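You operate a simulated robot arm through the tools that you are given. There is no shell and no other tool. Be economical: measure what you need, move in short steps, check, and stop when the job is done.

You are at the controls of a simulated robot arm. One attempt, no reset.

Task
Take the white tape roll on the short steel bench and put it away on the top shelf of the white rack. Then take the black tub on the top of the grey bench and put it away on the low shelf of the blue rack. Then put the green swab on the low shelf of the blue rack. Then stack the glass disc labelled "D7" from the top of the grey bench on top of the glass disc marked "D2". Then take the brown fork block from the top of the drawer cabinet and put it on the white bench. Then take the cap from the top of the drawer cabinet and put it on the top of the long white bench. Then take the air wand and leave it on the cream dish. Then stack the blue tube from the open table on top of the green tube. The order counts. Set down upright: black tub.

It is judged by the outcome, as a careful person would: the job done as asked, and still so three seconds after it is handed in. It fails if anything else is knocked over, pushed out of place, dropped, spilled or broken. Lids that push on must go on centred and level and be pressed home; caps that screw on are set level and turned clockwise until they are tight.

Robot
A 7-joint arm with a two-finger parallel gripper on a trunk, on a base that drives. Base frame: it is fixed to the floor where the robot stands at the start and does not move with it; the origin is under the middle of the robot, x ahead of it, y to its left, z up; the surface under the hand at the start is at about z = 0.95. Readings come in m, rad, newtons and seconds.
With the tool pointing down near the work surface it reaches from about 0.3 to 0.72 m from the robot's upright axis, wherever it stands. Its first joint turns from -2.897 to 2.897 rad. Places, roughly: air wand [-2.25, -1.5, 1]; black tub [-5, -2, 1]; cap (7x7x5 cm) [-3.6, -1.9, 0.9]; cream dish (9x9x3 cm) [-2.7, 0.9, 0.9]; fork block [-3.75, -2, 1]; glass disc [-4.5, -2, 0.75]; green swab (2x2x15 cm) [-5.4, -2.1, 0.9]; low shelf of the blue rack [-5.7, -0.5, 0.5]; top of the long white bench [-0.8, 1.2, 0.9]; top shelf of the white rack [-5.6, 1.4, 1.7]; tube [-2, -1.5, 1]; white bench [-4.4, 1.3, 0.9]; white tape roll (8x7x4 cm) [0.7, 0, 0.9]. Payload 1.57 kg.
The tool frame sits at the grasp point between the pads (the TCP): z along the fingers, y along the line on which they close. The tips reach 0.03 m beyond it. Largest opening 0.08 m; finger width 0.017, thickness 0.012; the body of the gripper, 0.04 by 0.082 m, starts 0.08 m behind the TCP.
Orientation is that of the tool frame in the base frame, as [roll, pitch, yaw] about the fixed x, y, z axes, in that order (R = Rz(yaw) Ry(pitch) Rx(roll)). With the fingers straight down and closing along the base's y, the tool's x points along the base's -x, its y along +y and its z along -z.

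Tools
- The arm moves only by the tool step_arm. Its argument "series" is one flat list of numbers, 6 for each row, row after row: the shift along the base's x, y, z in m, then the turn, a rotation vector about the base's x, y, z in rad. In form: [x, y, z, rx, ry, rz, x, y, z, rx, ry, rz, ...]. A call has 1 to 8 rows; each row shifts and turns the commanded pose from where the row before left it. "hand" is the opening, from 0 (shut) to 1 (fully open), set as the call begins (left out, the last holds). Each row takes 0.2 s and may step no farther than 0.05 m and 0.15 rad from the row before; otherwise, or with a gripper value out of range, the whole call is refused. Where a pose cannot be reached the arm comes as near as it can. A force on the tool above 40 N (or 10 N above the force at the start of the call, whichever is more), or a blocked arm, ends the call early, and 0.2 s more pass. Each finger travels about 0.072 m/s and halts on what it meets, pressing with about 43 N; the grip force reading is that of the motor and also rises with nothing between the fingers. The clock runs only during rows and for 0.2 s after the last one: add rows that do not move to give the fingers time. It gives the time, the measured TCP pose, the force on the tool (base axes), the opening and the grip force at its end, in the units of the frame above (readings bear some noise), with the torque about the TCP (base axes, N m) and any sound that the robot's microphone picked up.
- Cameras (640 x 400 px; columns grow to the right, rows downward): "scene" is now at [0.0024, 0.1211, 1.5668]; the picture's right is [-0.23, -0.97, 0.00], its down [-0.63, 0.15, -0.76] and it looks along [0.74, -0.17, -0.65] (base axes); focal length 249 px, centre (320, 200). "wrist" rides on the gripper at [0.072, -0.007, -0.122] in the tool frame; the picture's right is [0.09, 1.00, 0.00], its down [-0.84, 0.08, -0.54] and it looks along [-0.54, 0.05, 0.84] (tool axes); focal length 238 px, centre (320, 200). There is no depth. A picture from a camera that has moved, and an enlarged one, comes with that camera's place and axes in the base frame and with its lens.
- camera(camera): a new picture of that camera. No time passes.
- raise_lower(by): slides the trunk up (or, below 0, down) by that many m; the arm and the scene camera ride with it, the base frame stays. It gives what a move gives, with no picture.
- drive_base(legs): drives the robot by 1 to 6 legs, each [ahead, left, turn to the left] in m, m and rad, along the robot's own axes; the way and the turn of a leg run together, so that a leg with both is an arc; at most 1.5 m and 3.142 rad a leg. The arm and the cameras ride along, it lands a little off, and it stops where it bumps. It gives what a move gives.
- pan_tilt(pan, tilt): turns the head with the scene camera to pan (to the left, within 1.501 rad either way) and tilt (down, from -0.506 to 1.204), counted from straight ahead of the robot. It gives what a move gives.
- zoom(camera, box): a new picture of the part [left, top, right, bottom] of that camera's present view, enlarged. No time passes.
- job_done(): hands the job in; it is judged then, once.

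Work in short steps. Places have to be worked out from the pictures, the camera data and where the tool is seen: move nearer, look again, correct. Check each grasp and each placing, and mend what went wrong. You have 483 turns and 216 pictures in all, those below and enlarged ones among them. Open the gripper and draw the arm clear of the work before you hand the job in, unless the task says otherwise; then end with one line.

The tools are called as a command line: name --argument value ..., lists and objects as JSON in quotes. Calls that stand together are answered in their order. step_arm: Moves the arm, as the interface text tells. Its arguments: {"type":"object","properties":{"series":{"type":"array","items":{"type":"number"}},"hand":{"type":"number"}},"required":["series"]} The other tools are called the same way: raise_lower (by) slides the trunk up or down; drive_base (legs) drives the base; pan_tilt (pan, tilt) turns the head that bears the scene camera; camera (camera) takes a picture; zoom (camera, box) takes an enlarged picture of a part of a camera's view; job_done () hands the job in.

At the start:

```text
time_s: 0.0
tcp_pos: [0.4014, 0.1496, 1.2092]
orientation: [3.141, 0.0, -3.141]
wrist_force: [-0.1, 0.4, -0.2]
torque: [0.01, -0.03, -0.01]
gripper_width: 0.0799
grasp_force: 0.1
trunk travel left (down, up): [-0.375, 0.105]
robot x, y, heading: [0.0025, 0.0028, 0.0]
head pan, tilt: [-0.229, 0.709]
```

scene: 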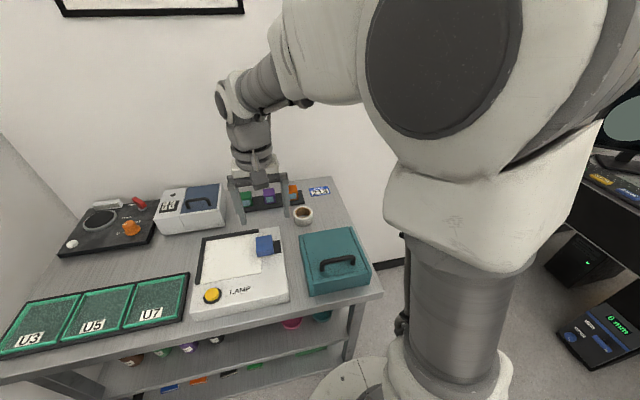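
wrist: 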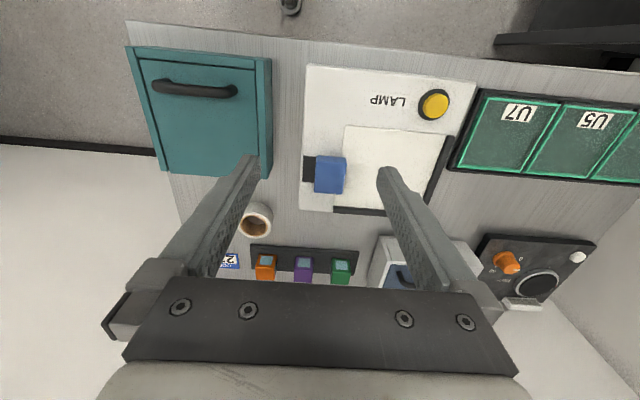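

I'll look closely at the tape roll first; I estimate it at about (0.61, 0.045).

zoom --camera "wrist" --box '[200, 180, 320, 290]'

zoom --camera "scene" --box '[220, 160, 380, 260]'

```text
3.64 times, centred on (260, 235) of wrist
camera zoom: at [0.3303, 0.1418, 1.3305], right [-0.09, 1.0, 0.0], down [0.84, 0.08, 0.54], along [0.54, 0.05, -0.84], focal length 867 px, centre (538, 73)
```

zoom: 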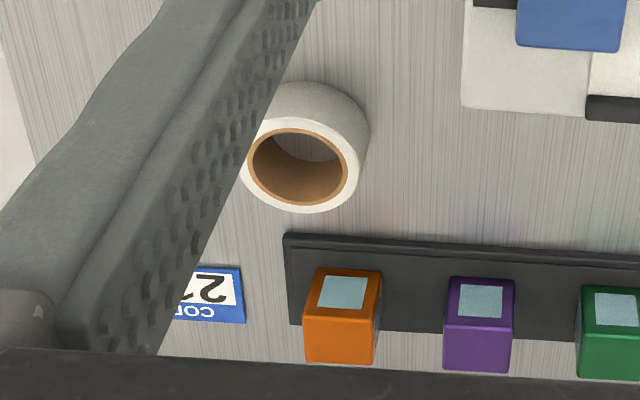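

```text
4.00 times, centred on (300, 210) of scene
camera zoom: at [0.0024, 0.1211, 1.5668], right [-0.23, -0.97, 0.0], down [-0.63, 0.15, -0.76], along [0.74, -0.17, -0.65], focal length 996 px, centre (400, 160)
```

zoom: 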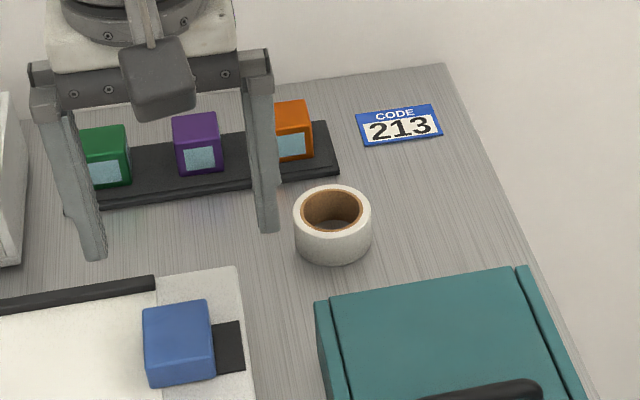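

Before choosing the grasp for the tape, I test whether the tool can point down at top-shelf height: raise the trunk and lift the arm.

raise_lower --by 0.105

step_arm --series '[0, 0, 0.05, 0, 0, 0, 0, 0, 0.05, 0, 0, 0, 0, 0, 0.05, 0, 0, 0, 0, 0, 0.05, 0, 0, 0, 0, 0, 0.05, 0, 0, 0, 0, 0, 0.05, 0, 0, 0, 0, 0, 0.05, 0, 0, 0, 0, 0, 0.05, 0, 0, 0]'

step_arm --series '[0, 0, 0.05, 0, 0, 0, 0, 0, 0.05, 0, 0, 0, 0, 0, 0.05, 0, 0, 0, 0, 0, 0.05, 0, 0, 0]'

camera --camera "scene"

```text
time_s: 1.4
tcp_pos: [0.4027, 0.1474, 1.3131]
orientation: [-3.141, -0.001, -3.141]
wrist_force: [-0.7, -0.5, 0.3]
torque: [-0.02, 0.02, -0.01]
gripper_width: 0.0799
grasp_force: 0.0
trunk travel left (down, up): [-0.48, 0.0]
robot x, y, heading: [0.0022, -0.0007, 0.003]
head pan, tilt: [-0.229, 0.709]
```

```text
time_s: 3.2
tcp_pos: [0.4016, 0.1493, 1.5937]
orientation: [3.14, 0.005, 3.14]
wrist_force: [0.0, -0.5, 0.1]
torque: [0.02, 0.01, -0.01]
gripper_width: 0.08
grasp_force: 0.0
out of reach, approached as far as the arm can: row 6, 7, 8
trunk travel left (down, up): [-0.48, 0.0]
robot x, y, heading: [-0.0002, -0.0009, 0.007]
head pan, tilt: [-0.229, 0.709]
```

```text
time_s: 4.2
tcp_pos: [0.3741, 0.1454, 1.6022]
orientation: [3.141, 0.003, -3.141]
wrist_force: [-0.9, -0.2, 0.1]
torque: [-0.02, -0.03, -0.03]
gripper_width: 0.08
grasp_force: 0.0
out of reach, approached as far as the arm can: row 1, 2, 3, 4
trunk travel left (down, up): [-0.48, 0.0]
robot x, y, heading: [-0.001, 0.0004, 0.001]
head pan, tilt: [-0.229, 0.709]
```

```text
211 pictures are left
camera scene: at [0.0031, 0.1213, 1.6717], right [-0.23, -0.97, 0.0], down [-0.63, 0.15, -0.76], along [0.74, -0.17, -0.65], focal length 249 px, centre (320, 200)
```

scene: 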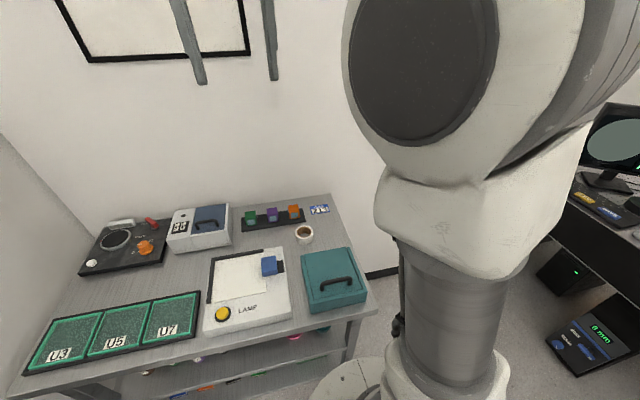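

Tool-down tops out at z≈1.60, so I need a tilted grasp. Test a tilt of about 45° forward and how high that goes.

step_arm --series '[0.03, 0, -0.03, 0, -0.13, 0, 0.02, 0, 0, 0, -0.13, 0, 0.02, 0, 0, 0, -0.13, 0, 0.02, 0, 0, 0, -0.13, 0, 0.02, 0, 0, 0, -0.13, 0, 0, 0, 0, 0, -0.13, 0]'

step_arm --series '[0, 0, 0.03, 0, 0, 0, 0, 0, 0.03, 0, 0, 0, 0, 0, 0.03, 0, 0, 0, 0, 0, 0.03, 0, 0, 0, 0, 0, 0.03, 0, 0, 0, 0, 0, 0.03, 0, 0, 0, 0, 0, 0.03, 0, 0, 0]'

```text
time_s: 5.6
tcp_pos: [0.4842, 0.1452, 1.567]
orientation: [-3.139, 0.775, 3.14]
wrist_force: [-0.2, 0.5, 0.0]
torque: [-0.05, 0.0, 0.01]
gripper_width: 0.0801
grasp_force: 0.0
trunk travel left (down, up): [-0.48, 0.0]
robot x, y, heading: [0.001, -0.0024, -0.0]
head pan, tilt: [-0.229, 0.709]
```

```text
time_s: 7.2
tcp_pos: [0.4785, 0.1458, 1.7561]
orientation: [3.141, 0.778, 3.141]
wrist_force: [-0.2, -0.4, 0.3]
torque: [0.03, 0.0, 0.01]
gripper_width: 0.0799
grasp_force: 0.1
out of reach, approached as far as the arm can: row 7
trunk travel left (down, up): [-0.48, 0.0]
robot x, y, heading: [-0.0009, 0.004, 0.001]
head pan, tilt: [-0.229, 0.709]
```

45° gives up to z≈1.756, enough for the shelf. Keep that tilt for picking the tape; lower the trunk again and bring the tool toward the tape.

raise_lower --by -0.105

step_arm --series '[0.0, -0.015, -0.05, 0, 0, 0, 0.0, -0.015, -0.05, 0, 0, 0, 0.01, -0.015, -0.05, 0, 0, 0, 0.01, -0.015, -0.05, 0, 0, 0, 0.01, -0.015, -0.05, 0, 0, 0, 0.01, -0.015, -0.05, 0, 0, 0, 0.01, -0.015, -0.05, 0, 0, 0, 0.02, 0, -0.05, 0, 0, 0]'

step_arm --series '[0.02, 0, -0.04, 0, 0, 0, 0.02, 0, -0.04, 0, 0, 0, 0.01, 0, -0.03, 0, 0, 0]'

camera --camera "wrist"

camera --camera "scene"

```text
time_s: 8.5
tcp_pos: [0.4802, 0.1451, 1.6516]
orientation: [3.141, 0.781, 3.14]
wrist_force: [0.3, 0.3, 0.2]
torque: [-0.01, 0.0, -0.02]
gripper_width: 0.08
grasp_force: 0.0
trunk travel left (down, up): [-0.375, 0.105]
robot x, y, heading: [-0.0029, -0.0008, -0.002]
head pan, tilt: [-0.229, 0.709]
```

```text
refused: row 1 steps farther than a row can; nothing moved
```

```text
time_s: 9.3
tcp_pos: [0.5303, 0.1462, 1.5405]
orientation: [3.139, 0.78, 3.141]
wrist_force: [0.0, -0.1, -0.6]
torque: [0.03, 0.0, 0.02]
gripper_width: 0.08
grasp_force: 0.1
trunk travel left (down, up): [-0.375, 0.105]
robot x, y, heading: [0.0011, -0.0025, -0.001]
head pan, tilt: [-0.229, 0.709]
```

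```text
210 pictures are left
camera wrist: at [0.3934, 0.1398, 1.5766], right [-0.07, 1.0, -0.06], down [0.21, 0.08, 0.97], along [0.97, 0.05, -0.22], focal length 238 px, centre (320, 200)
```

wrist: 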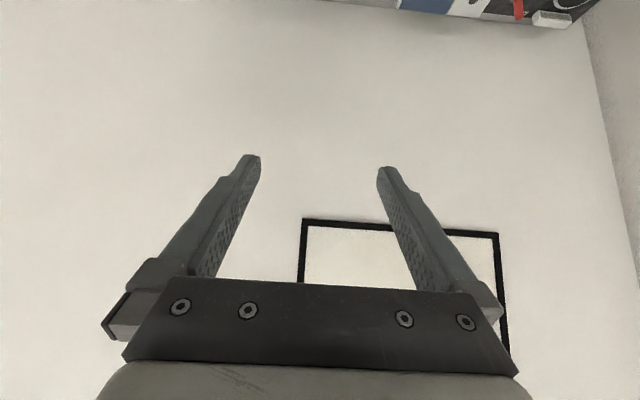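

```text
209 pictures are left
camera scene: at [0.0025, 0.1212, 1.5668], right [-0.23, -0.97, 0.0], down [-0.63, 0.15, -0.76], along [0.74, -0.17, -0.65], focal length 249 px, centre (320, 200)
```

scene: 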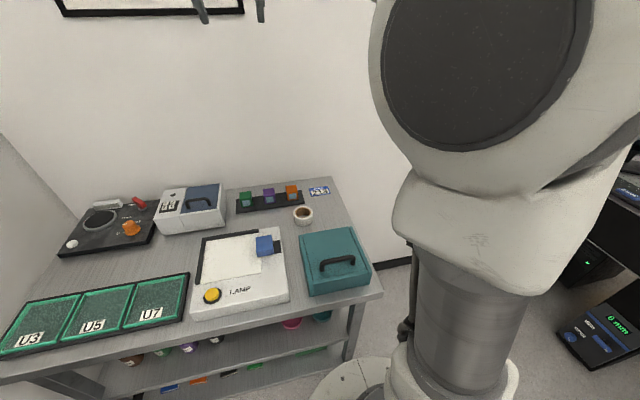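

Row length is the vector norm. Descend toward (0.53, 0.036, 1.15).

step_arm --series '[0, -0.014, -0.047, 0, 0, 0, 0, -0.014, -0.047, 0, 0, 0, 0, -0.014, -0.047, 0, 0, 0, 0, -0.014, -0.047, 0, 0, 0, 0, -0.014, -0.047, 0, 0, 0, 0, -0.014, -0.047, 0, 0, 0, 0, -0.014, -0.047, 0, 0, 0, 0, -0.012, -0.047, 0, 0, 0]'

camera --camera "wrist"

camera --camera "scene"

```text
time_s: 11.1
tcp_pos: [0.5288, 0.0377, 1.1655]
orientation: [3.141, 0.78, -3.14]
wrist_force: [-0.1, 0.6, 0.7]
torque: [0.02, 0.0, -0.02]
gripper_width: 0.0802
grasp_force: 0.1
trunk travel left (down, up): [-0.375, 0.105]
robot x, y, heading: [-0.0003, 0.001, 0.003]
head pan, tilt: [-0.229, 0.709]
```

```text
208 pictures are left
camera wrist: at [0.3938, 0.0304, 1.2009], right [-0.07, 1.0, -0.06], down [0.21, 0.08, 0.97], along [0.97, 0.05, -0.22], focal length 238 px, centre (320, 200)
```

wrist: 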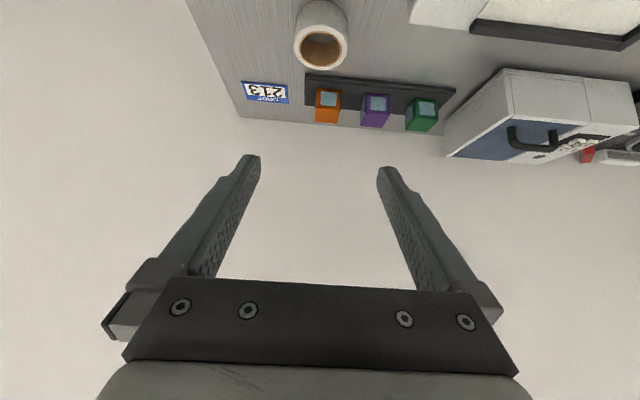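

```text
207 pictures are left
camera scene: at [0.0024, 0.1219, 1.5667], right [-0.23, -0.97, 0.0], down [-0.63, 0.15, -0.76], along [0.74, -0.17, -0.65], focal length 249 px, centre (320, 200)
```

scene: 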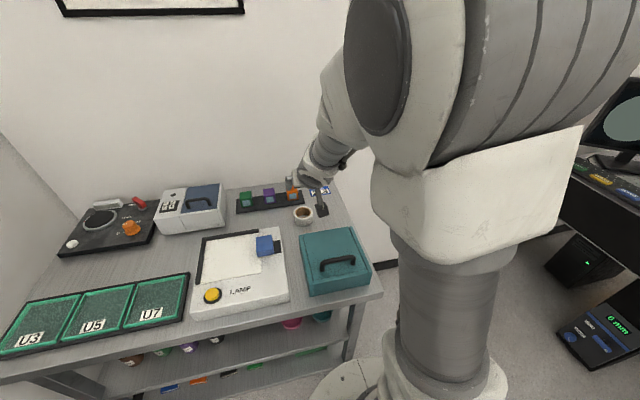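

Tape is around (0.655, 0.031), top z≈0.94. Move closer to (0.60, 0.032, 1.03) and look again.

step_arm --series '[0.024, -0.002, -0.04, 0, 0, 0, 0.024, -0.002, -0.04, 0, 0, 0, 0.024, -0.001, -0.04, 0, 0, 0]'

camera --camera "wrist"

zoom --camera "scene" --box '[240, 160, 400, 260]'

```text
time_s: 11.9
tcp_pos: [0.6007, 0.0314, 1.0446]
orientation: [-3.141, 0.78, 3.141]
wrist_force: [0.3, -0.7, 0.3]
torque: [0.01, 0.0, 0.05]
gripper_width: 0.0799
grasp_force: 0.0
trunk travel left (down, up): [-0.375, 0.105]
robot x, y, heading: [0.0027, 0.0008, -0.002]
head pan, tilt: [-0.229, 0.709]
```

```text
206 pictures are left
camera wrist: at [0.4657, 0.0239, 1.0807], right [-0.07, 1.0, -0.06], down [0.21, 0.08, 0.97], along [0.97, 0.05, -0.22], focal length 238 px, centre (320, 200)
```

wrist: 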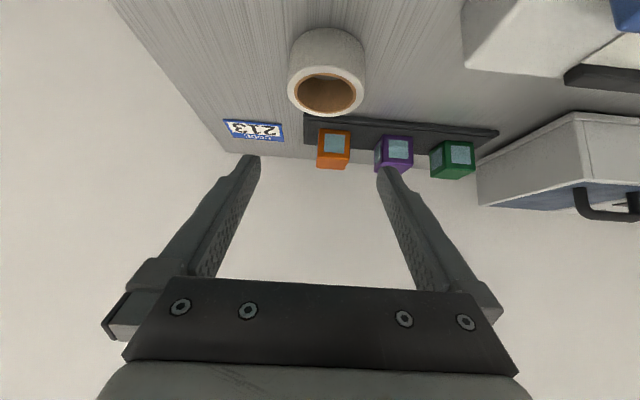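

```text
4.00 times, centred on (320, 210) of scene
camera zoom: at [0.0025, 0.1211, 1.5668], right [-0.23, -0.97, 0.0], down [-0.63, 0.15, -0.76], along [0.74, -0.17, -0.65], focal length 996 px, centre (320, 160)
```

zoom: 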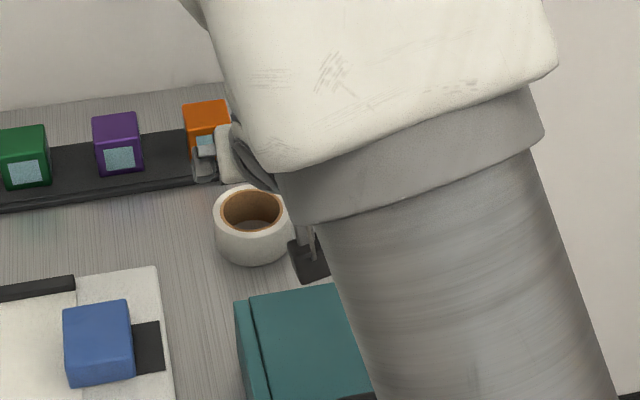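

Tape centre ≈(0.656, 0.032); the tool is aligned in y. Move over it and descend astride with a stop above the table to check.

step_arm --series '[0.03, 0, 0, 0, 0, 0, 0.024, 0, 0, 0, 0, 0, 0, 0.0, -0.03, 0, 0, 0, 0, 0, -0.03, 0, 0, 0, 0, 0, 0, 0, 0, 0]'

camera --camera "wrist"

```text
time_s: 13.1
tcp_pos: [0.6555, 0.0301, 0.9857]
orientation: [-3.142, 0.779, -3.141]
wrist_force: [0.7, 0.6, -0.1]
torque: [0.01, 0.01, 0.02]
gripper_width: 0.0801
grasp_force: 0.0
trunk travel left (down, up): [-0.375, 0.105]
robot x, y, heading: [0.002, -0.0025, -0.002]
head pan, tilt: [-0.229, 0.709]
```

```text
204 pictures are left
camera wrist: at [0.5196, 0.0235, 1.0216], right [-0.07, 1.0, -0.06], down [0.21, 0.08, 0.97], along [0.97, 0.05, -0.22], focal length 238 px, centre (320, 200)
```

wrist: 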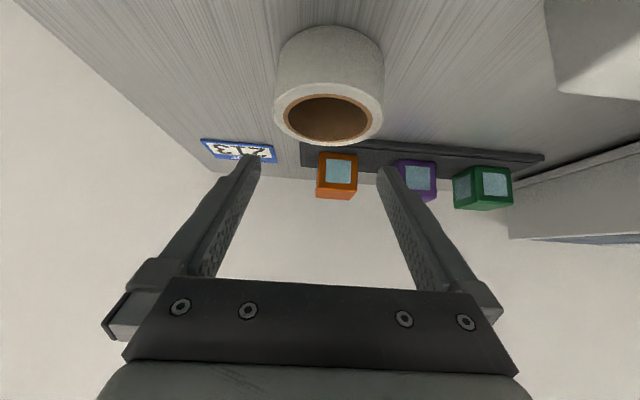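

Offset is only ~1–2 mm. Descend to z≈0.932 and look.

step_arm --series '[-0.002, 0.0015, -0.03, 0, 0, 0, 0, 0, -0.024, 0, 0, 0, 0, 0, 0, 0, 0, 0]'

camera --camera "wrist"

```text
time_s: 13.8
tcp_pos: [0.6591, 0.0329, 0.943]
orientation: [3.138, 0.8, 3.139]
wrist_force: [1.6, 0.3, 19.1]
torque: [0.05, 2.62, 0.07]
gripper_width: 0.0803
grasp_force: 0.1
trunk travel left (down, up): [-0.375, 0.105]
robot x, y, heading: [-0.0017, 0.0006, 0.002]
head pan, tilt: [-0.229, 0.709]
stopped in row 3: the force on the tool passed its limit at 42 N (the readings are from after the stop); the commanded pose is now the measured one
```

```text
203 pictures are left
camera wrist: at [0.523, 0.0256, 0.9757], right [-0.06, 1.0, -0.06], down [0.19, 0.07, 0.98], along [0.98, 0.05, -0.2], focal length 238 px, centre (320, 200)
```

wrist: 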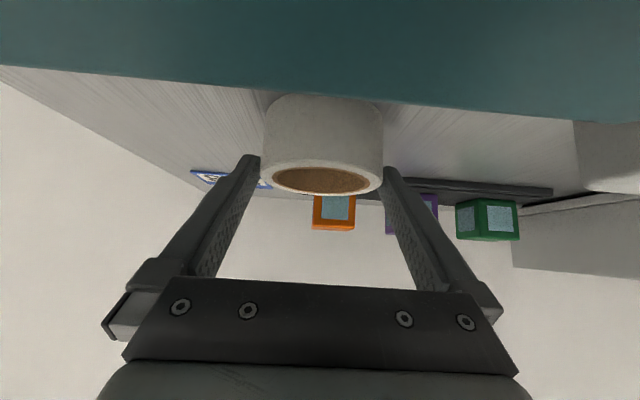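

Torque says the contact is ~0.14 m behind the TCP: the wrist camera touched the teal box. I'll lift straight up, then turn the tool 180° about its own axis so the camera is on the upper side.

step_arm --series '[0, 0, 0.04, 0, 0, 0, 0, 0, 0.04, 0, 0, 0, -0.02, 0, 0.04, 0, 0, 0, -0.02, 0, 0.04, 0, 0, 0, -0.02, 0, 0.04, 0, 0, 0]'

step_arm --series '[0, 0, 0, 0.103, 0, -0.104, 0, 0, 0, 0.103, 0, -0.104, 0, 0, 0, 0.103, 0, -0.104, 0, 0, 0, 0.103, 0, -0.104, 0, 0, 0, 0.103, 0, -0.104, 0, 0, 0, 0.103, 0, -0.104, 0, 0, 0, 0.103, 0, -0.104]'

camera --camera "scene"

```text
time_s: 15.0
tcp_pos: [0.5979, 0.0327, 1.1398]
orientation: [3.141, 0.794, 3.139]
wrist_force: [0.6, 0.9, 0.3]
torque: [0.03, 0.03, -0.01]
gripper_width: 0.0799
grasp_force: 0.1
trunk travel left (down, up): [-0.375, 0.105]
robot x, y, heading: [-0.001, 0.0006, 0.0]
head pan, tilt: [-0.229, 0.709]
```

```text
time_s: 16.6
tcp_pos: [0.5982, 0.0311, 1.1392]
orientation: [2.434, 0.383, 1.964]
wrist_force: [1.0, 0.2, 0.5]
torque: [0.01, 0.0, 0.0]
gripper_width: 0.0799
grasp_force: 0.1
trunk travel left (down, up): [-0.375, 0.105]
robot x, y, heading: [0.0002, -0.0004, -0.003]
head pan, tilt: [-0.229, 0.709]
```

```text
202 pictures are left
camera scene: at [0.0024, 0.1211, 1.5668], right [-0.23, -0.97, 0.0], down [-0.63, 0.15, -0.76], along [0.74, -0.17, -0.65], focal length 249 px, centre (320, 200)
```

scene: 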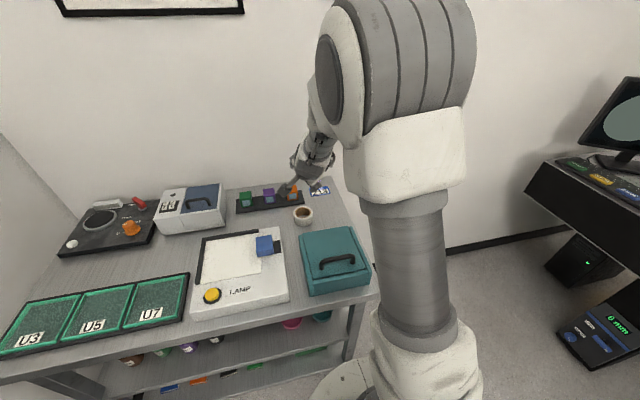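

That direction works; continue the 180° turn.

step_arm --series '[0, 0, 0, 0.103, 0, -0.104, 0, 0, 0, 0.103, 0, -0.104, 0, 0, 0, 0.103, 0, -0.104, 0, 0, 0, 0.103, 0, -0.104, 0, 0, 0, 0.103, 0, -0.104, 0, 0, 0, 0.103, 0, -0.104, 0, 0, 0, 0.103, 0, -0.104]'

step_arm --series '[0, 0, 0, 0.103, 0, -0.104, 0, 0, 0, 0.103, 0, -0.104, 0, 0, 0, 0.103, 0, -0.104, 0, 0, 0, 0.103, 0, -0.104, 0, 0, 0, 0.103, 0, -0.104, 0, 0, 0, 0.103, 0, -0.104, 0, 0, 0, 0.103, 0, -0.104, 0, 0, 0, 0.047, 0, -0.048]'

camera --camera "wrist"

camera --camera "scene"

```text
time_s: 18.2
tcp_pos: [0.5991, 0.0318, 1.1395]
orientation: [2.423, -0.321, 1.205]
wrist_force: [0.2, -0.8, -0.5]
torque: [0.01, 0.0, 0.02]
gripper_width: 0.0799
grasp_force: 0.0
trunk travel left (down, up): [-0.375, 0.105]
robot x, y, heading: [0.0025, -0.0007, -0.005]
head pan, tilt: [-0.229, 0.709]
```

```text
time_s: 20.0
tcp_pos: [0.5978, 0.0316, 1.1396]
orientation: [-3.14, -0.765, -0.003]
wrist_force: [0.0, -0.6, 0.2]
torque: [0.0, -0.01, 0.01]
gripper_width: 0.0802
grasp_force: 0.1
trunk travel left (down, up): [-0.375, 0.105]
robot x, y, heading: [0.0005, 0.0019, -0.004]
head pan, tilt: [-0.229, 0.709]
```

```text
201 pictures are left
camera wrist: at [0.5664, 0.0388, 1.2768], right [0.06, -1.0, 0.06], down [-0.98, -0.07, -0.19], along [0.19, -0.05, -0.98], focal length 238 px, centre (320, 200)
```

wrist: 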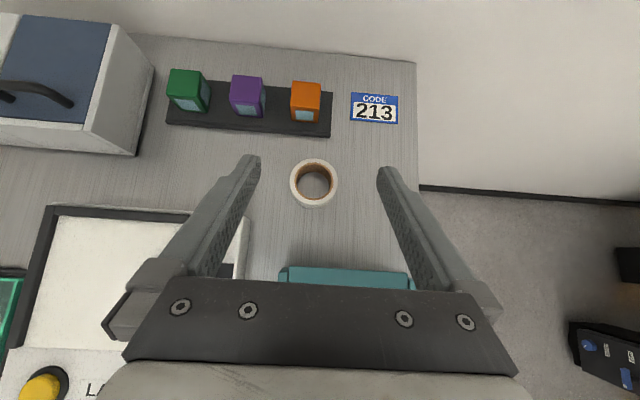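

```text
200 pictures are left
camera scene: at [0.0024, 0.1211, 1.5668], right [-0.23, -0.97, 0.0], down [-0.63, 0.15, -0.76], along [0.74, -0.17, -0.65], focal length 249 px, centre (320, 200)
```

scene: 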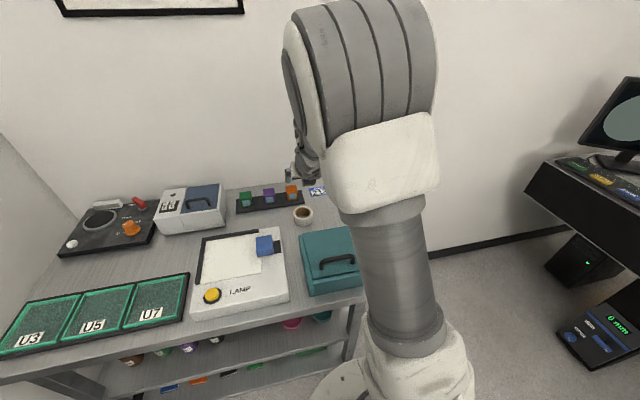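

Much better view: tape at ≈(0.661, 0.033). Move over it and descend partway.

step_arm --series '[0.031, 0.001, -0.03, 0, 0, 0, 0.031, 0, -0.03, 0, 0, 0, 0, 0, -0.04, 0, 0, 0, 0, 0, -0.045, 0, 0, 0, 0, 0, 0, 0, 0, 0]'

camera --camera "wrist"

```text
time_s: 21.2
tcp_pos: [0.6597, 0.035, 0.9938]
orientation: [3.141, -0.765, 0.001]
wrist_force: [0.0, 0.2, -0.3]
torque: [-0.02, 0.01, 0.0]
gripper_width: 0.08
grasp_force: 0.1
trunk travel left (down, up): [-0.375, 0.105]
robot x, y, heading: [0.0036, 0.0027, -0.004]
head pan, tilt: [-0.229, 0.709]
```

```text
199 pictures are left
camera wrist: at [0.6282, 0.0412, 1.1309], right [0.07, -1.0, 0.06], down [-0.98, -0.08, -0.19], along [0.19, -0.05, -0.98], focal length 238 px, centre (320, 200)
```

wrist: 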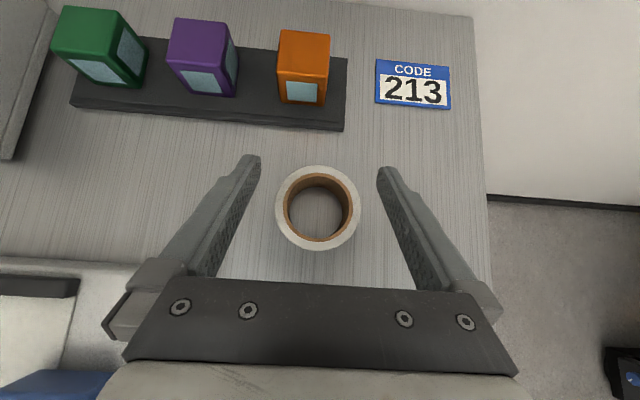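

Well centred between the fingers. Descend to z≈0.931.

step_arm --series '[0, -0.001, -0.03, 0, 0, 0, 0, 0, -0.03, 0, 0, 0, 0, 0, 0, 0, 0, 0]'

camera --camera "wrist"

```text
time_s: 22.0
tcp_pos: [0.6609, 0.033, 0.934]
orientation: [3.141, -0.766, -0.002]
wrist_force: [0.2, 0.8, -0.2]
torque: [0.01, -0.01, 0.02]
gripper_width: 0.0799
grasp_force: 0.0
trunk travel left (down, up): [-0.375, 0.105]
robot x, y, heading: [-0.0023, -0.0001, 0.002]
head pan, tilt: [-0.229, 0.709]
```

```text
198 pictures are left
camera wrist: at [0.6291, 0.0398, 1.0707], right [0.07, -1.0, 0.06], down [-0.98, -0.08, -0.19], along [0.19, -0.05, -0.98], focal length 238 px, centre (320, 200)
```

wrist: 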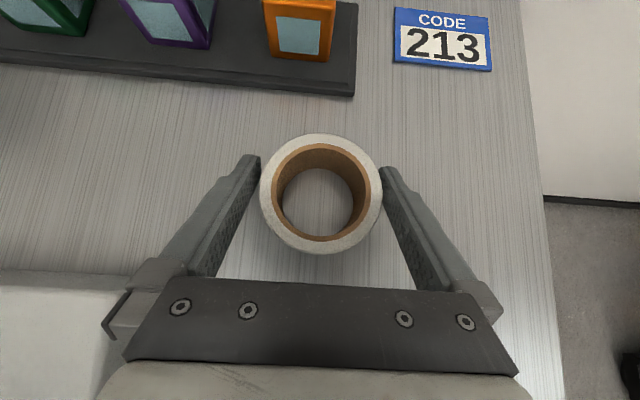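

The roll sits between the pads. Close the gripper, then lift slightly.

step_arm --series '[0, 0, 0, 0, 0, 0, 0, 0, 0, 0, 0, 0, 0, 0, 0, 0, 0, 0]' --hand 0

step_arm --series '[0, 0, 0.03, 0, 0, 0, 0, 0, 0.04, 0, 0, 0, 0, 0, 0.04, 0, 0, 0, 0, 0, 0.04, 0, 0, 0]'

camera --camera "wrist"

```text
time_s: 22.8
tcp_pos: [0.6613, 0.0334, 0.9328]
orientation: [3.141, -0.766, -0.001]
wrist_force: [-0.6, -0.3, -0.4]
torque: [0.01, -0.04, 0.0]
gripper_width: 0.0676
grasp_force: 42.8
trunk travel left (down, up): [-0.375, 0.105]
robot x, y, heading: [-0.0014, 0.0033, -0.002]
head pan, tilt: [-0.229, 0.709]
```

```text
time_s: 23.8
tcp_pos: [0.6615, 0.0314, 1.0856]
orientation: [-3.141, -0.767, 0.0]
wrist_force: [-1.1, 0.2, -0.9]
torque: [-0.02, 0.01, -0.01]
gripper_width: 0.0679
grasp_force: 43.4
trunk travel left (down, up): [-0.375, 0.105]
robot x, y, heading: [0.0019, -0.0011, -0.003]
head pan, tilt: [-0.229, 0.709]
```

```text
197 pictures are left
camera wrist: at [0.629, 0.0399, 1.2222], right [0.06, -1.0, 0.06], down [-0.98, -0.08, -0.19], along [0.19, -0.05, -0.98], focal length 238 px, centre (320, 200)
```

wrist: 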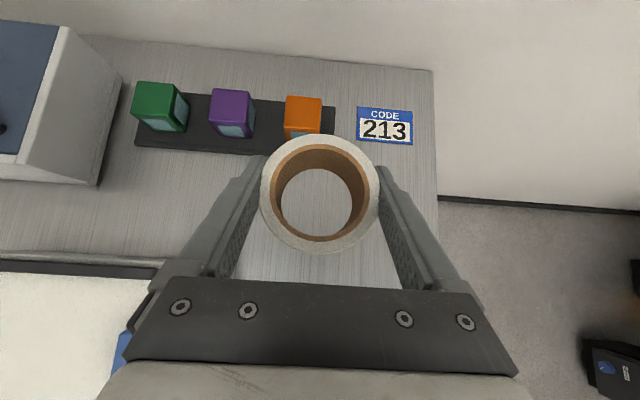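

Tape held (width 0.068). Retract the arm close to the body and up, back away a little, then turn around to look at the room.

step_arm --series '[-0.03, 0, 0.04, 0, 0, 0, -0.04, 0, 0.03, 0, 0, 0, -0.04, 0, 0.03, 0, 0, 0, -0.04, 0, 0.03, 0, 0, 0, -0.04, 0, 0, 0, 0, 0, -0.04, 0, 0, 0, 0, 0]'

drive_base --legs '[[-0.5, 0, 0], [0, 0, 3.14]]'

pan_tilt --pan 0 --tilt 0.35

camera --camera "scene"

```text
time_s: 25.4
tcp_pos: [0.4303, 0.0309, 1.1708]
orientation: [-3.137, -0.658, -0.01]
wrist_force: [-0.6, 0.3, -1.0]
torque: [0.02, -0.04, 0.0]
gripper_width: 0.0678
grasp_force: 42.8
trunk travel left (down, up): [-0.375, 0.105]
robot x, y, heading: [-0.0025, 0.0011, -0.002]
head pan, tilt: [-0.229, 0.709]
stopped in row 6: the arm was blocked; the commanded pose is now the measured one
```

```text
time_s: 39.2
tcp_pos: [-0.9271, -0.0278, 1.1708]
orientation: [-3.136, -0.656, 3.127]
wrist_force: [0.2, 0.2, -0.9]
torque: [0.02, 0.01, 0.01]
gripper_width: 0.0676
grasp_force: 43.0
trunk travel left (down, up): [-0.375, 0.105]
robot x, y, heading: [-0.5032, -0.0011, 3.136]
head pan, tilt: [-0.229, 0.709]
```

```text
time_s: 40.0
tcp_pos: [-0.9283, -0.0272, 1.1716]
orientation: [-3.138, -0.661, 3.127]
wrist_force: [-0.6, 0.0, -0.7]
torque: [0.01, 0.02, 0.0]
gripper_width: 0.0679
grasp_force: 43.3
trunk travel left (down, up): [-0.375, 0.105]
robot x, y, heading: [-0.4968, 0.0021, 3.136]
head pan, tilt: [0.0, 0.351]
```

```text
196 pictures are left
camera scene: at [-0.512, -0.1384, 1.5989], right [0.01, 1.0, 0.0], down [0.34, 0.0, -0.94], along [-0.94, 0.01, -0.34], focal length 249 px, centre (320, 200)
```

scene: 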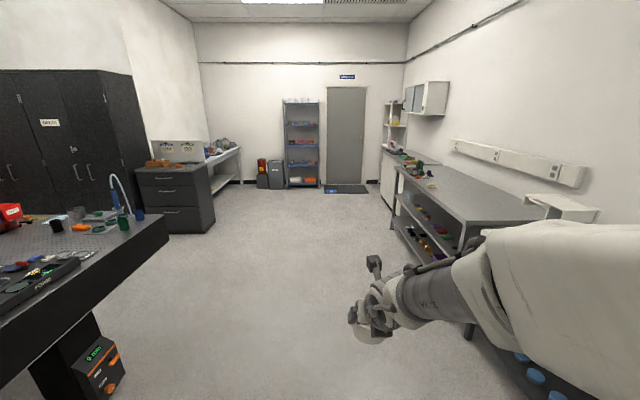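

Corridor runs from y≈−1.0 to 0.83. Drive along it toward x≈−4.3 and look at the racks.

drive_base --legs '[[1.3, 0.15, 0], [1.3, 0, 0], [1.2, 0, 0]]'

pan_tilt --pan -0.5 --tilt 0.1

camera --camera "scene"

```text
time_s: 64.7
tcp_pos: [-4.727, -0.1737, 1.1714]
orientation: [-3.138, -0.659, 3.128]
wrist_force: [0.6, 0.0, -0.8]
torque: [-0.07, -0.01, 0.01]
gripper_width: 0.0675
grasp_force: 42.9
trunk travel left (down, up): [-0.375, 0.105]
robot x, y, heading: [-4.2956, -0.1432, 3.136]
head pan, tilt: [0.0, 0.351]
```

```text
time_s: 65.6
tcp_pos: [-4.727, -0.1746, 1.171]
orientation: [-3.136, -0.658, 3.13]
wrist_force: [0.1, -0.1, 0.0]
torque: [0.0, -0.01, 0.0]
gripper_width: 0.0679
grasp_force: 42.9
trunk travel left (down, up): [-0.375, 0.105]
robot x, y, heading: [-4.295, -0.148, 3.136]
head pan, tilt: [-0.499, 0.099]
```

```text
195 pictures are left
camera scene: at [-4.2987, -0.24, 1.6223], right [0.48, 0.88, 0.0], down [0.09, -0.05, -0.99], along [-0.87, 0.48, -0.1], focal length 249 px, centre (320, 200)
```

scene: 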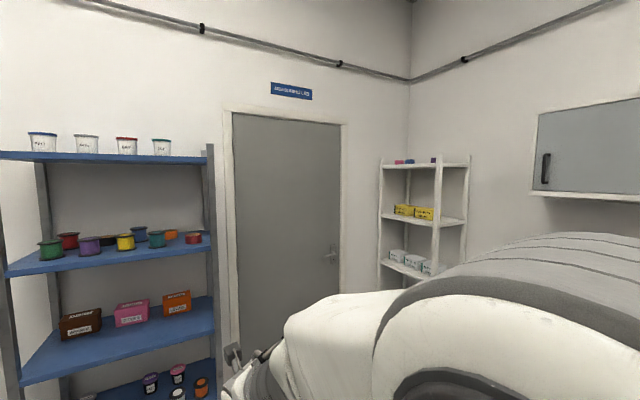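

The white rack faces −y: front edge about y≈1.2, x from −5.87 to −5.34, top shelf ≈1.7. Drive to about (−5.0, 0.2), turn to face +y, and look.

drive_base --legs '[[0.7, -0.3, 0], [0, 0, -1.565]]'

pan_tilt --pan 0.5 --tilt 0.1

camera --camera "scene"

```text
time_s: 70.0
tcp_pos: [-5.3742, 0.1154, 1.1706]
orientation: [-3.136, -0.658, 3.12]
wrist_force: [-0.7, 0.0, -1.1]
torque: [0.02, 0.03, -0.02]
gripper_width: 0.0677
grasp_force: 42.8
trunk travel left (down, up): [-0.375, 0.105]
robot x, y, heading: [-4.9426, 0.1384, 3.126]
head pan, tilt: [-0.499, 0.099]
stopped in leg 1: the robot was blocked; the commanded pose is now the measured one
```

```text
time_s: 71.3
tcp_pos: [-5.3753, 0.115, 1.1699]
orientation: [-3.137, -0.658, 3.121]
wrist_force: [-0.6, 0.3, 0.2]
torque: [0.01, 0.05, -0.01]
gripper_width: 0.068
grasp_force: 42.6
trunk travel left (down, up): [-0.375, 0.105]
robot x, y, heading: [-4.9422, 0.1394, 3.127]
head pan, tilt: [0.499, 0.099]
```

```text
194 pictures are left
camera scene: at [-4.9479, -0.0428, 1.6223], right [-0.47, 0.88, 0.0], down [0.09, 0.05, -1.0], along [-0.88, -0.46, -0.1], focal length 249 px, centre (320, 200)
```

scene: 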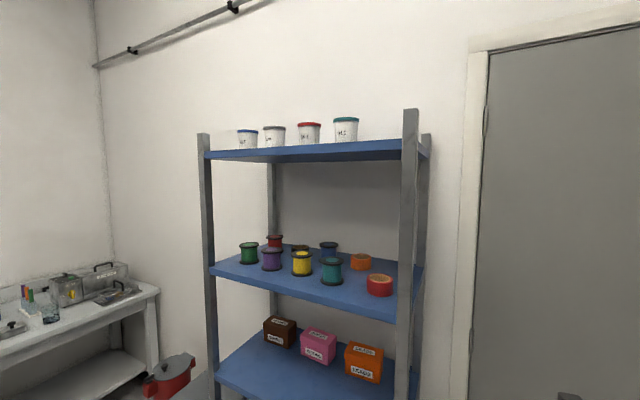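

It bumped something near (−4.94, 0.14). Look to the right/down to see what.

pan_tilt --pan -1.1 --tilt 0.5

camera --camera "scene"

pan_tilt --pan -0.1 --tilt 0.9

camera --camera "scene"

```text
time_s: 73.0
tcp_pos: [-5.3752, 0.1138, 1.1704]
orientation: [-3.137, -0.657, 3.121]
wrist_force: [-0.4, 0.6, -0.3]
torque: [-0.01, -0.01, -0.02]
gripper_width: 0.0676
grasp_force: 43.1
trunk travel left (down, up): [-0.375, 0.105]
robot x, y, heading: [-4.9471, 0.1417, 3.124]
head pan, tilt: [-1.1, 0.499]
```

```text
193 pictures are left
camera scene: at [-4.9068, 0.0817, 1.5853], right [0.9, 0.44, 0.0], down [0.21, -0.43, -0.88], along [-0.39, 0.79, -0.48], focal length 249 px, centre (320, 200)
```

scene: 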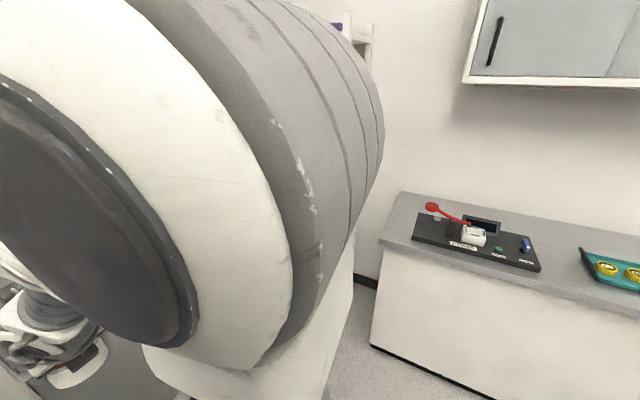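

```text
time_s: 74.2
tcp_pos: [-5.3741, 0.1156, 1.1668]
orientation: [-3.136, -0.65, 3.12]
wrist_force: [0.1, -0.3, -1.0]
torque: [0.01, -0.02, -0.01]
gripper_width: 0.0678
grasp_force: 42.5
trunk travel left (down, up): [-0.375, 0.105]
robot x, y, heading: [-4.9469, 0.1398, 3.127]
head pan, tilt: [-0.099, 0.901]
```

```text
192 pictures are left
camera scene: at [-4.9419, 0.0332, 1.5624], right [0.4, 0.92, 0.0], down [0.63, -0.28, -0.72], along [-0.66, 0.29, -0.69], focal length 249 px, centre (320, 200)
```

scene: 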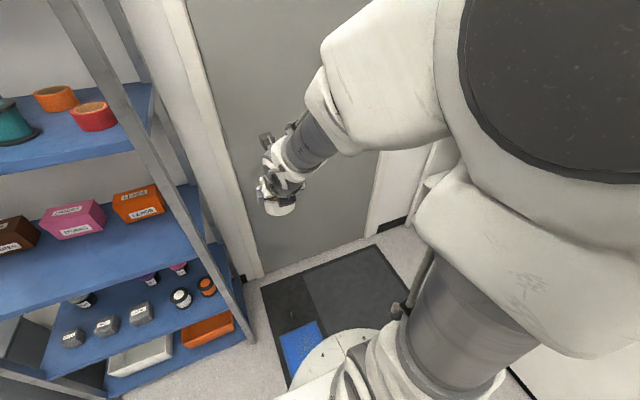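

The base seems to have met the door mat's edge (x≈−5.25), so I'll approach the rack diagonally from its right side: back off a bit, strafe to y≈0.7, and turn toward the rack.

drive_base --legs '[[-0.04, 0, 0], [0, -0.55, 0], [0, 0, -0.8]]'

raise_lower --by 0.105

pan_tilt --pan 0.0 --tilt 0.2

camera --camera "scene"

```text
time_s: 82.2
tcp_pos: [-5.2093, 0.9862, 1.1649]
orientation: [-3.137, -0.645, 2.305]
wrist_force: [-0.7, -0.8, -1.1]
torque: [-0.01, -0.01, -0.03]
gripper_width: 0.0675
grasp_force: 43.0
trunk travel left (down, up): [-0.375, 0.105]
robot x, y, heading: [-4.8948, 0.6938, 2.314]
head pan, tilt: [-0.099, 0.901]
```

```text
time_s: 83.6
tcp_pos: [-5.2087, 0.9859, 1.2666]
orientation: [-3.135, -0.635, 2.304]
wrist_force: [0.0, 0.4, 0.5]
torque: [-0.01, 0.0, 0.0]
gripper_width: 0.0677
grasp_force: 42.4
trunk travel left (down, up): [-0.48, 0.0]
robot x, y, heading: [-4.8961, 0.6888, 2.315]
head pan, tilt: [-0.099, 0.901]
```

```text
time_s: 84.6
tcp_pos: [-5.2096, 0.987, 1.2723]
orientation: [-3.136, -0.648, 2.305]
wrist_force: [0.2, 0.1, -1.1]
torque: [-0.01, -0.01, 0.02]
gripper_width: 0.0681
grasp_force: 42.4
trunk travel left (down, up): [-0.48, 0.0]
robot x, y, heading: [-4.898, 0.6913, 2.314]
head pan, tilt: [0.0, 0.201]
```

```text
191 pictures are left
camera scene: at [-5.0088, 0.6068, 1.7179], right [0.74, 0.68, 0.0], down [0.14, -0.15, -0.98], along [-0.66, 0.72, -0.2], focal length 249 px, centre (320, 200)
```

scene: 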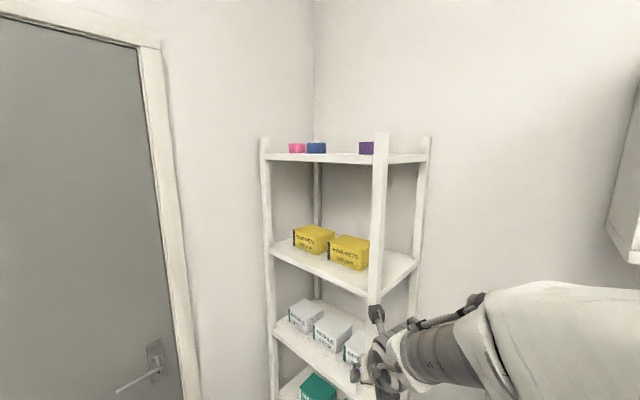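

The shelf surface is ≈1.70; front-right post ≈(−5.31, 1.16). Lift the arm vertically in place, restoring the pick tilt so the tape is level.

step_arm --series '[0, 0, 0.04, 0.04, 0.037, 0, 0, 0, 0.05, 0.045, 0.042, 0, 0, 0, 0.05, 0, 0, 0, 0, 0, 0.05, 0, 0, 0, 0, 0, 0.05, 0, 0, 0, 0, 0, 0.05, 0, 0, 0, 0, 0, 0.05, 0, 0, 0, 0, 0, 0.05, 0, 0, 0]'

step_arm --series '[0, 0, 0.04, 0, 0, 0, 0, 0, 0.04, 0, 0, 0, -0.02, 0.02, 0.04, 0, 0, 0, -0.02, 0.02, 0.03, 0, 0, 0]'

camera --camera "wrist"

```text
time_s: 86.4
tcp_pos: [-5.2106, 0.9863, 1.6605]
orientation: [-3.133, -0.761, 2.303]
wrist_force: [0.5, 0.6, -1.6]
torque: [-0.01, 0.0, -0.02]
gripper_width: 0.0677
grasp_force: 43.3
trunk travel left (down, up): [-0.48, 0.0]
robot x, y, heading: [-4.8949, 0.6914, 2.313]
head pan, tilt: [0.0, 0.201]
```

```text
time_s: 87.6
tcp_pos: [-5.0876, 1.0941, 1.7771]
orientation: [-3.132, -0.776, 1.942]
wrist_force: [1.3, -0.4, -0.4]
torque: [-0.01, 0.06, 0.06]
gripper_width: 0.068
grasp_force: 42.7
out of reach, approached as far as the arm can: row 3, 4
trunk travel left (down, up): [-0.48, 0.0]
robot x, y, heading: [-4.8985, 0.689, 2.312]
head pan, tilt: [0.0, 0.201]
stopped in row 4: the arm was blocked; the commanded pose is now the measured one
```

```text
190 pictures are left
camera wrist: at [-5.0806, 1.0609, 1.9142], right [0.9, 0.43, 0.06], down [0.43, -0.88, -0.2], along [-0.03, 0.2, -0.98], focal length 238 px, centre (320, 200)
```

wrist: 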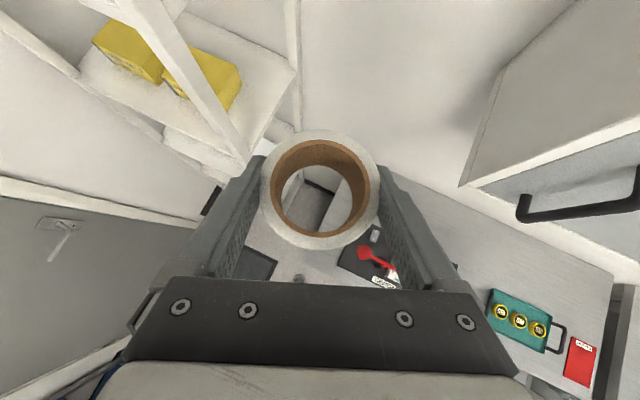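

The arm hit its limit at z≈1.777 and swung aside. Bring it back in line with the robot's heading at z≈1.74, then test whether the base can really not go over the mat.

step_arm --series '[-0.03, -0.025, -0.01, 0, 0, 0.09, -0.03, -0.025, -0.01, 0, 0, 0.09, -0.035, -0.03, -0.01, 0, 0, 0.09, -0.03, -0.02, -0.005, 0, 0, 0.09]'

drive_base --legs '[[0, 0.2, 0]]'

pan_tilt --pan 0.2 --tilt 1.2

camera --camera "scene"

```text
time_s: 88.6
tcp_pos: [-5.2161, 0.9955, 1.7418]
orientation: [-3.135, -0.773, 2.307]
wrist_force: [0.1, -0.9, -1.5]
torque: [0.02, 0.02, -0.01]
gripper_width: 0.0679
grasp_force: 42.9
trunk travel left (down, up): [-0.48, 0.0]
robot x, y, heading: [-4.8956, 0.6945, 2.313]
head pan, tilt: [0.0, 0.201]
```

```text
time_s: 90.8
tcp_pos: [-5.3614, 0.8609, 1.7413]
orientation: [-3.135, -0.773, 2.307]
wrist_force: [-0.4, -0.2, 0.1]
torque: [0.02, -0.01, -0.02]
gripper_width: 0.068
grasp_force: 43.1
trunk travel left (down, up): [-0.48, 0.0]
robot x, y, heading: [-5.0403, 0.5579, 2.314]
head pan, tilt: [0.0, 0.201]
```

```text
time_s: 92.0
tcp_pos: [-5.3618, 0.8608, 1.7419]
orientation: [-3.133, -0.774, 2.306]
wrist_force: [-0.8, -0.6, -0.9]
torque: [0.02, 0.0, 0.02]
gripper_width: 0.068
grasp_force: 43.3
trunk travel left (down, up): [-0.48, 0.0]
robot x, y, heading: [-5.04, 0.5591, 2.309]
head pan, tilt: [0.201, 1.201]
```

```text
189 pictures are left
camera scene: at [-5.1368, 0.4369, 1.6366], right [0.59, 0.81, 0.0], down [0.75, -0.55, -0.36], along [-0.29, 0.21, -0.93], focal length 249 px, centre (320, 200)
```

scene: 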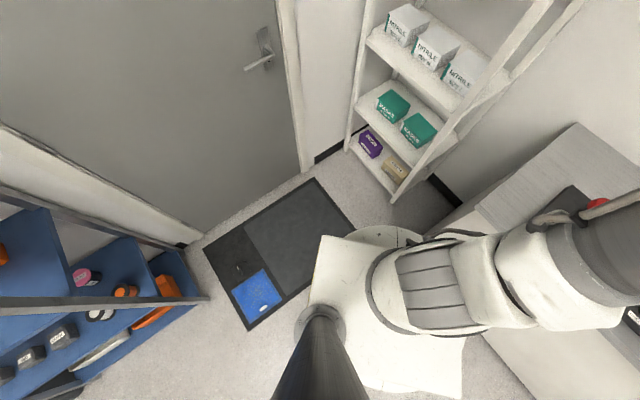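

Base passes over the mat; the obstacle was the raised blue tray near (−5.38, 0.11). Turn to face +y and strafe left in front of the rack at y≈0.6.

drive_base --legs '[[0, 0, -0.738], [0.04, 0.2, 0], [0, 0.2, 0]]'

pan_tilt --pan 0.0 --tilt 0.2

camera --camera "scene"

camera --camera "wrist"

```text
time_s: 98.4
tcp_pos: [-5.4738, 1.0321, 1.7418]
orientation: [-3.134, -0.772, 1.575]
wrist_force: [0.5, -0.5, -0.6]
torque: [-0.01, 0.0, -0.01]
gripper_width: 0.0676
grasp_force: 42.8
trunk travel left (down, up): [-0.48, 0.0]
robot x, y, heading: [-5.4376, 0.59, 1.584]
head pan, tilt: [0.201, 1.201]
```

```text
time_s: 99.7
tcp_pos: [-5.4735, 1.032, 1.7427]
orientation: [-3.132, -0.773, 1.575]
wrist_force: [-0.4, -0.4, -0.5]
torque: [0.0, -0.02, 0.01]
gripper_width: 0.0677
grasp_force: 43.2
trunk travel left (down, up): [-0.48, 0.0]
robot x, y, heading: [-5.4365, 0.5948, 1.589]
head pan, tilt: [0.0, 0.201]
```

```text
188 pictures are left
camera scene: at [-5.5781, 0.6043, 1.7179], right [1.0, 0.01, 0.0], down [0.0, -0.2, -0.98], along [-0.01, 0.98, -0.2], focal length 249 px, centre (320, 200)
```

scene: 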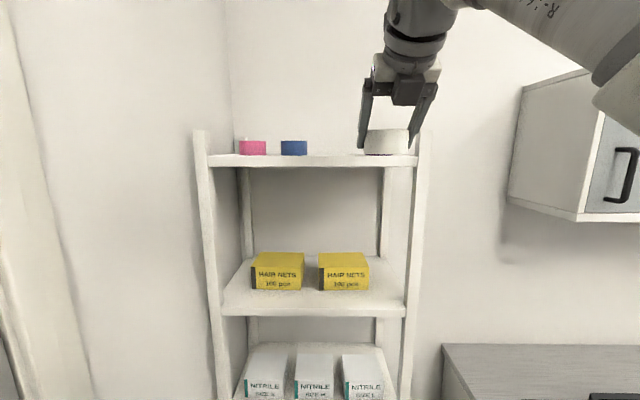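

```text
187 pictures are left
camera wrist: at [-5.4785, 0.9985, 1.8788], right [1.0, 0.08, 0.06], down [0.09, -0.98, -0.2], along [0.04, 0.2, -0.98], focal length 238 px, centre (320, 200)
```

wrist: 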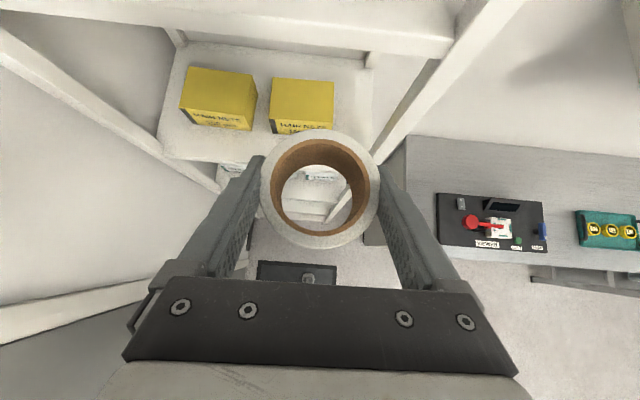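

Purple item is near (−5.42, 1.27), blue near (−5.65, 1.28); the gap centre is x≈−5.535. Shelf surface ≈1.705. Strafe left 6 cm, then raise the tool slightly and check reach.

drive_base --legs '[[0.0, 0.062, 0]]'

step_arm --series '[0, 0.02, 0.008, 0, 0, 0, 0, 0.02, 0.008, 0, 0, 0]'

camera --camera "scene"

camera --camera "wrist"

```text
time_s: 100.8
tcp_pos: [-5.5345, 1.0317, 1.7418]
orientation: [-3.134, -0.773, 1.576]
wrist_force: [-0.3, 0.4, -1.2]
torque: [0.03, -0.03, 0.0]
gripper_width: 0.0677
grasp_force: 42.7
trunk travel left (down, up): [-0.48, 0.0]
robot x, y, heading: [-5.4984, 0.593, 1.585]
head pan, tilt: [0.0, 0.201]
```

```text
time_s: 101.4
tcp_pos: [-5.534, 1.0713, 1.7577]
orientation: [-3.134, -0.774, 1.573]
wrist_force: [-0.9, 0.4, -0.9]
torque: [0.03, 0.0, 0.0]
gripper_width: 0.0677
grasp_force: 42.9
trunk travel left (down, up): [-0.48, 0.0]
robot x, y, heading: [-5.4994, 0.5914, 1.582]
head pan, tilt: [0.0, 0.201]
```

```text
186 pictures are left
camera scene: at [-5.6398, 0.6045, 1.7179], right [1.0, 0.01, 0.0], down [0.0, -0.2, -0.98], along [-0.01, 0.98, -0.2], focal length 249 px, centre (320, 200)
```

scene: 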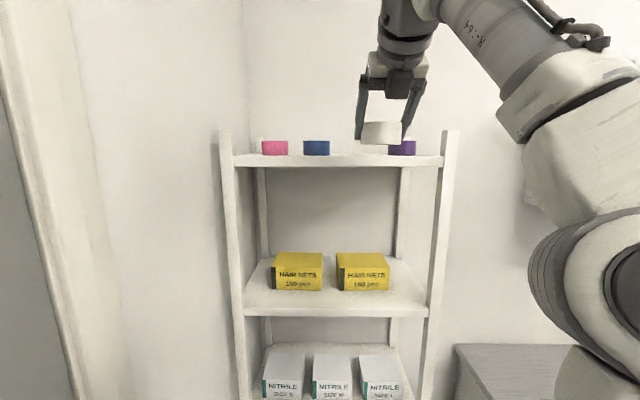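

```text
185 pictures are left
camera wrist: at [-5.5399, 1.0387, 1.8947], right [1.0, 0.07, 0.06], down [0.08, -0.98, -0.2], along [0.04, 0.2, -0.98], focal length 238 px, centre (320, 200)
```

wrist: 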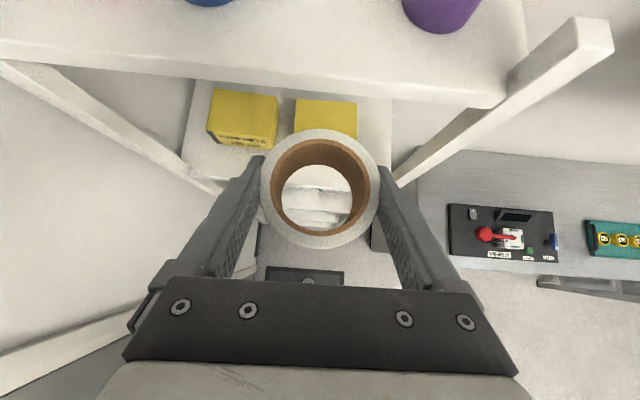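

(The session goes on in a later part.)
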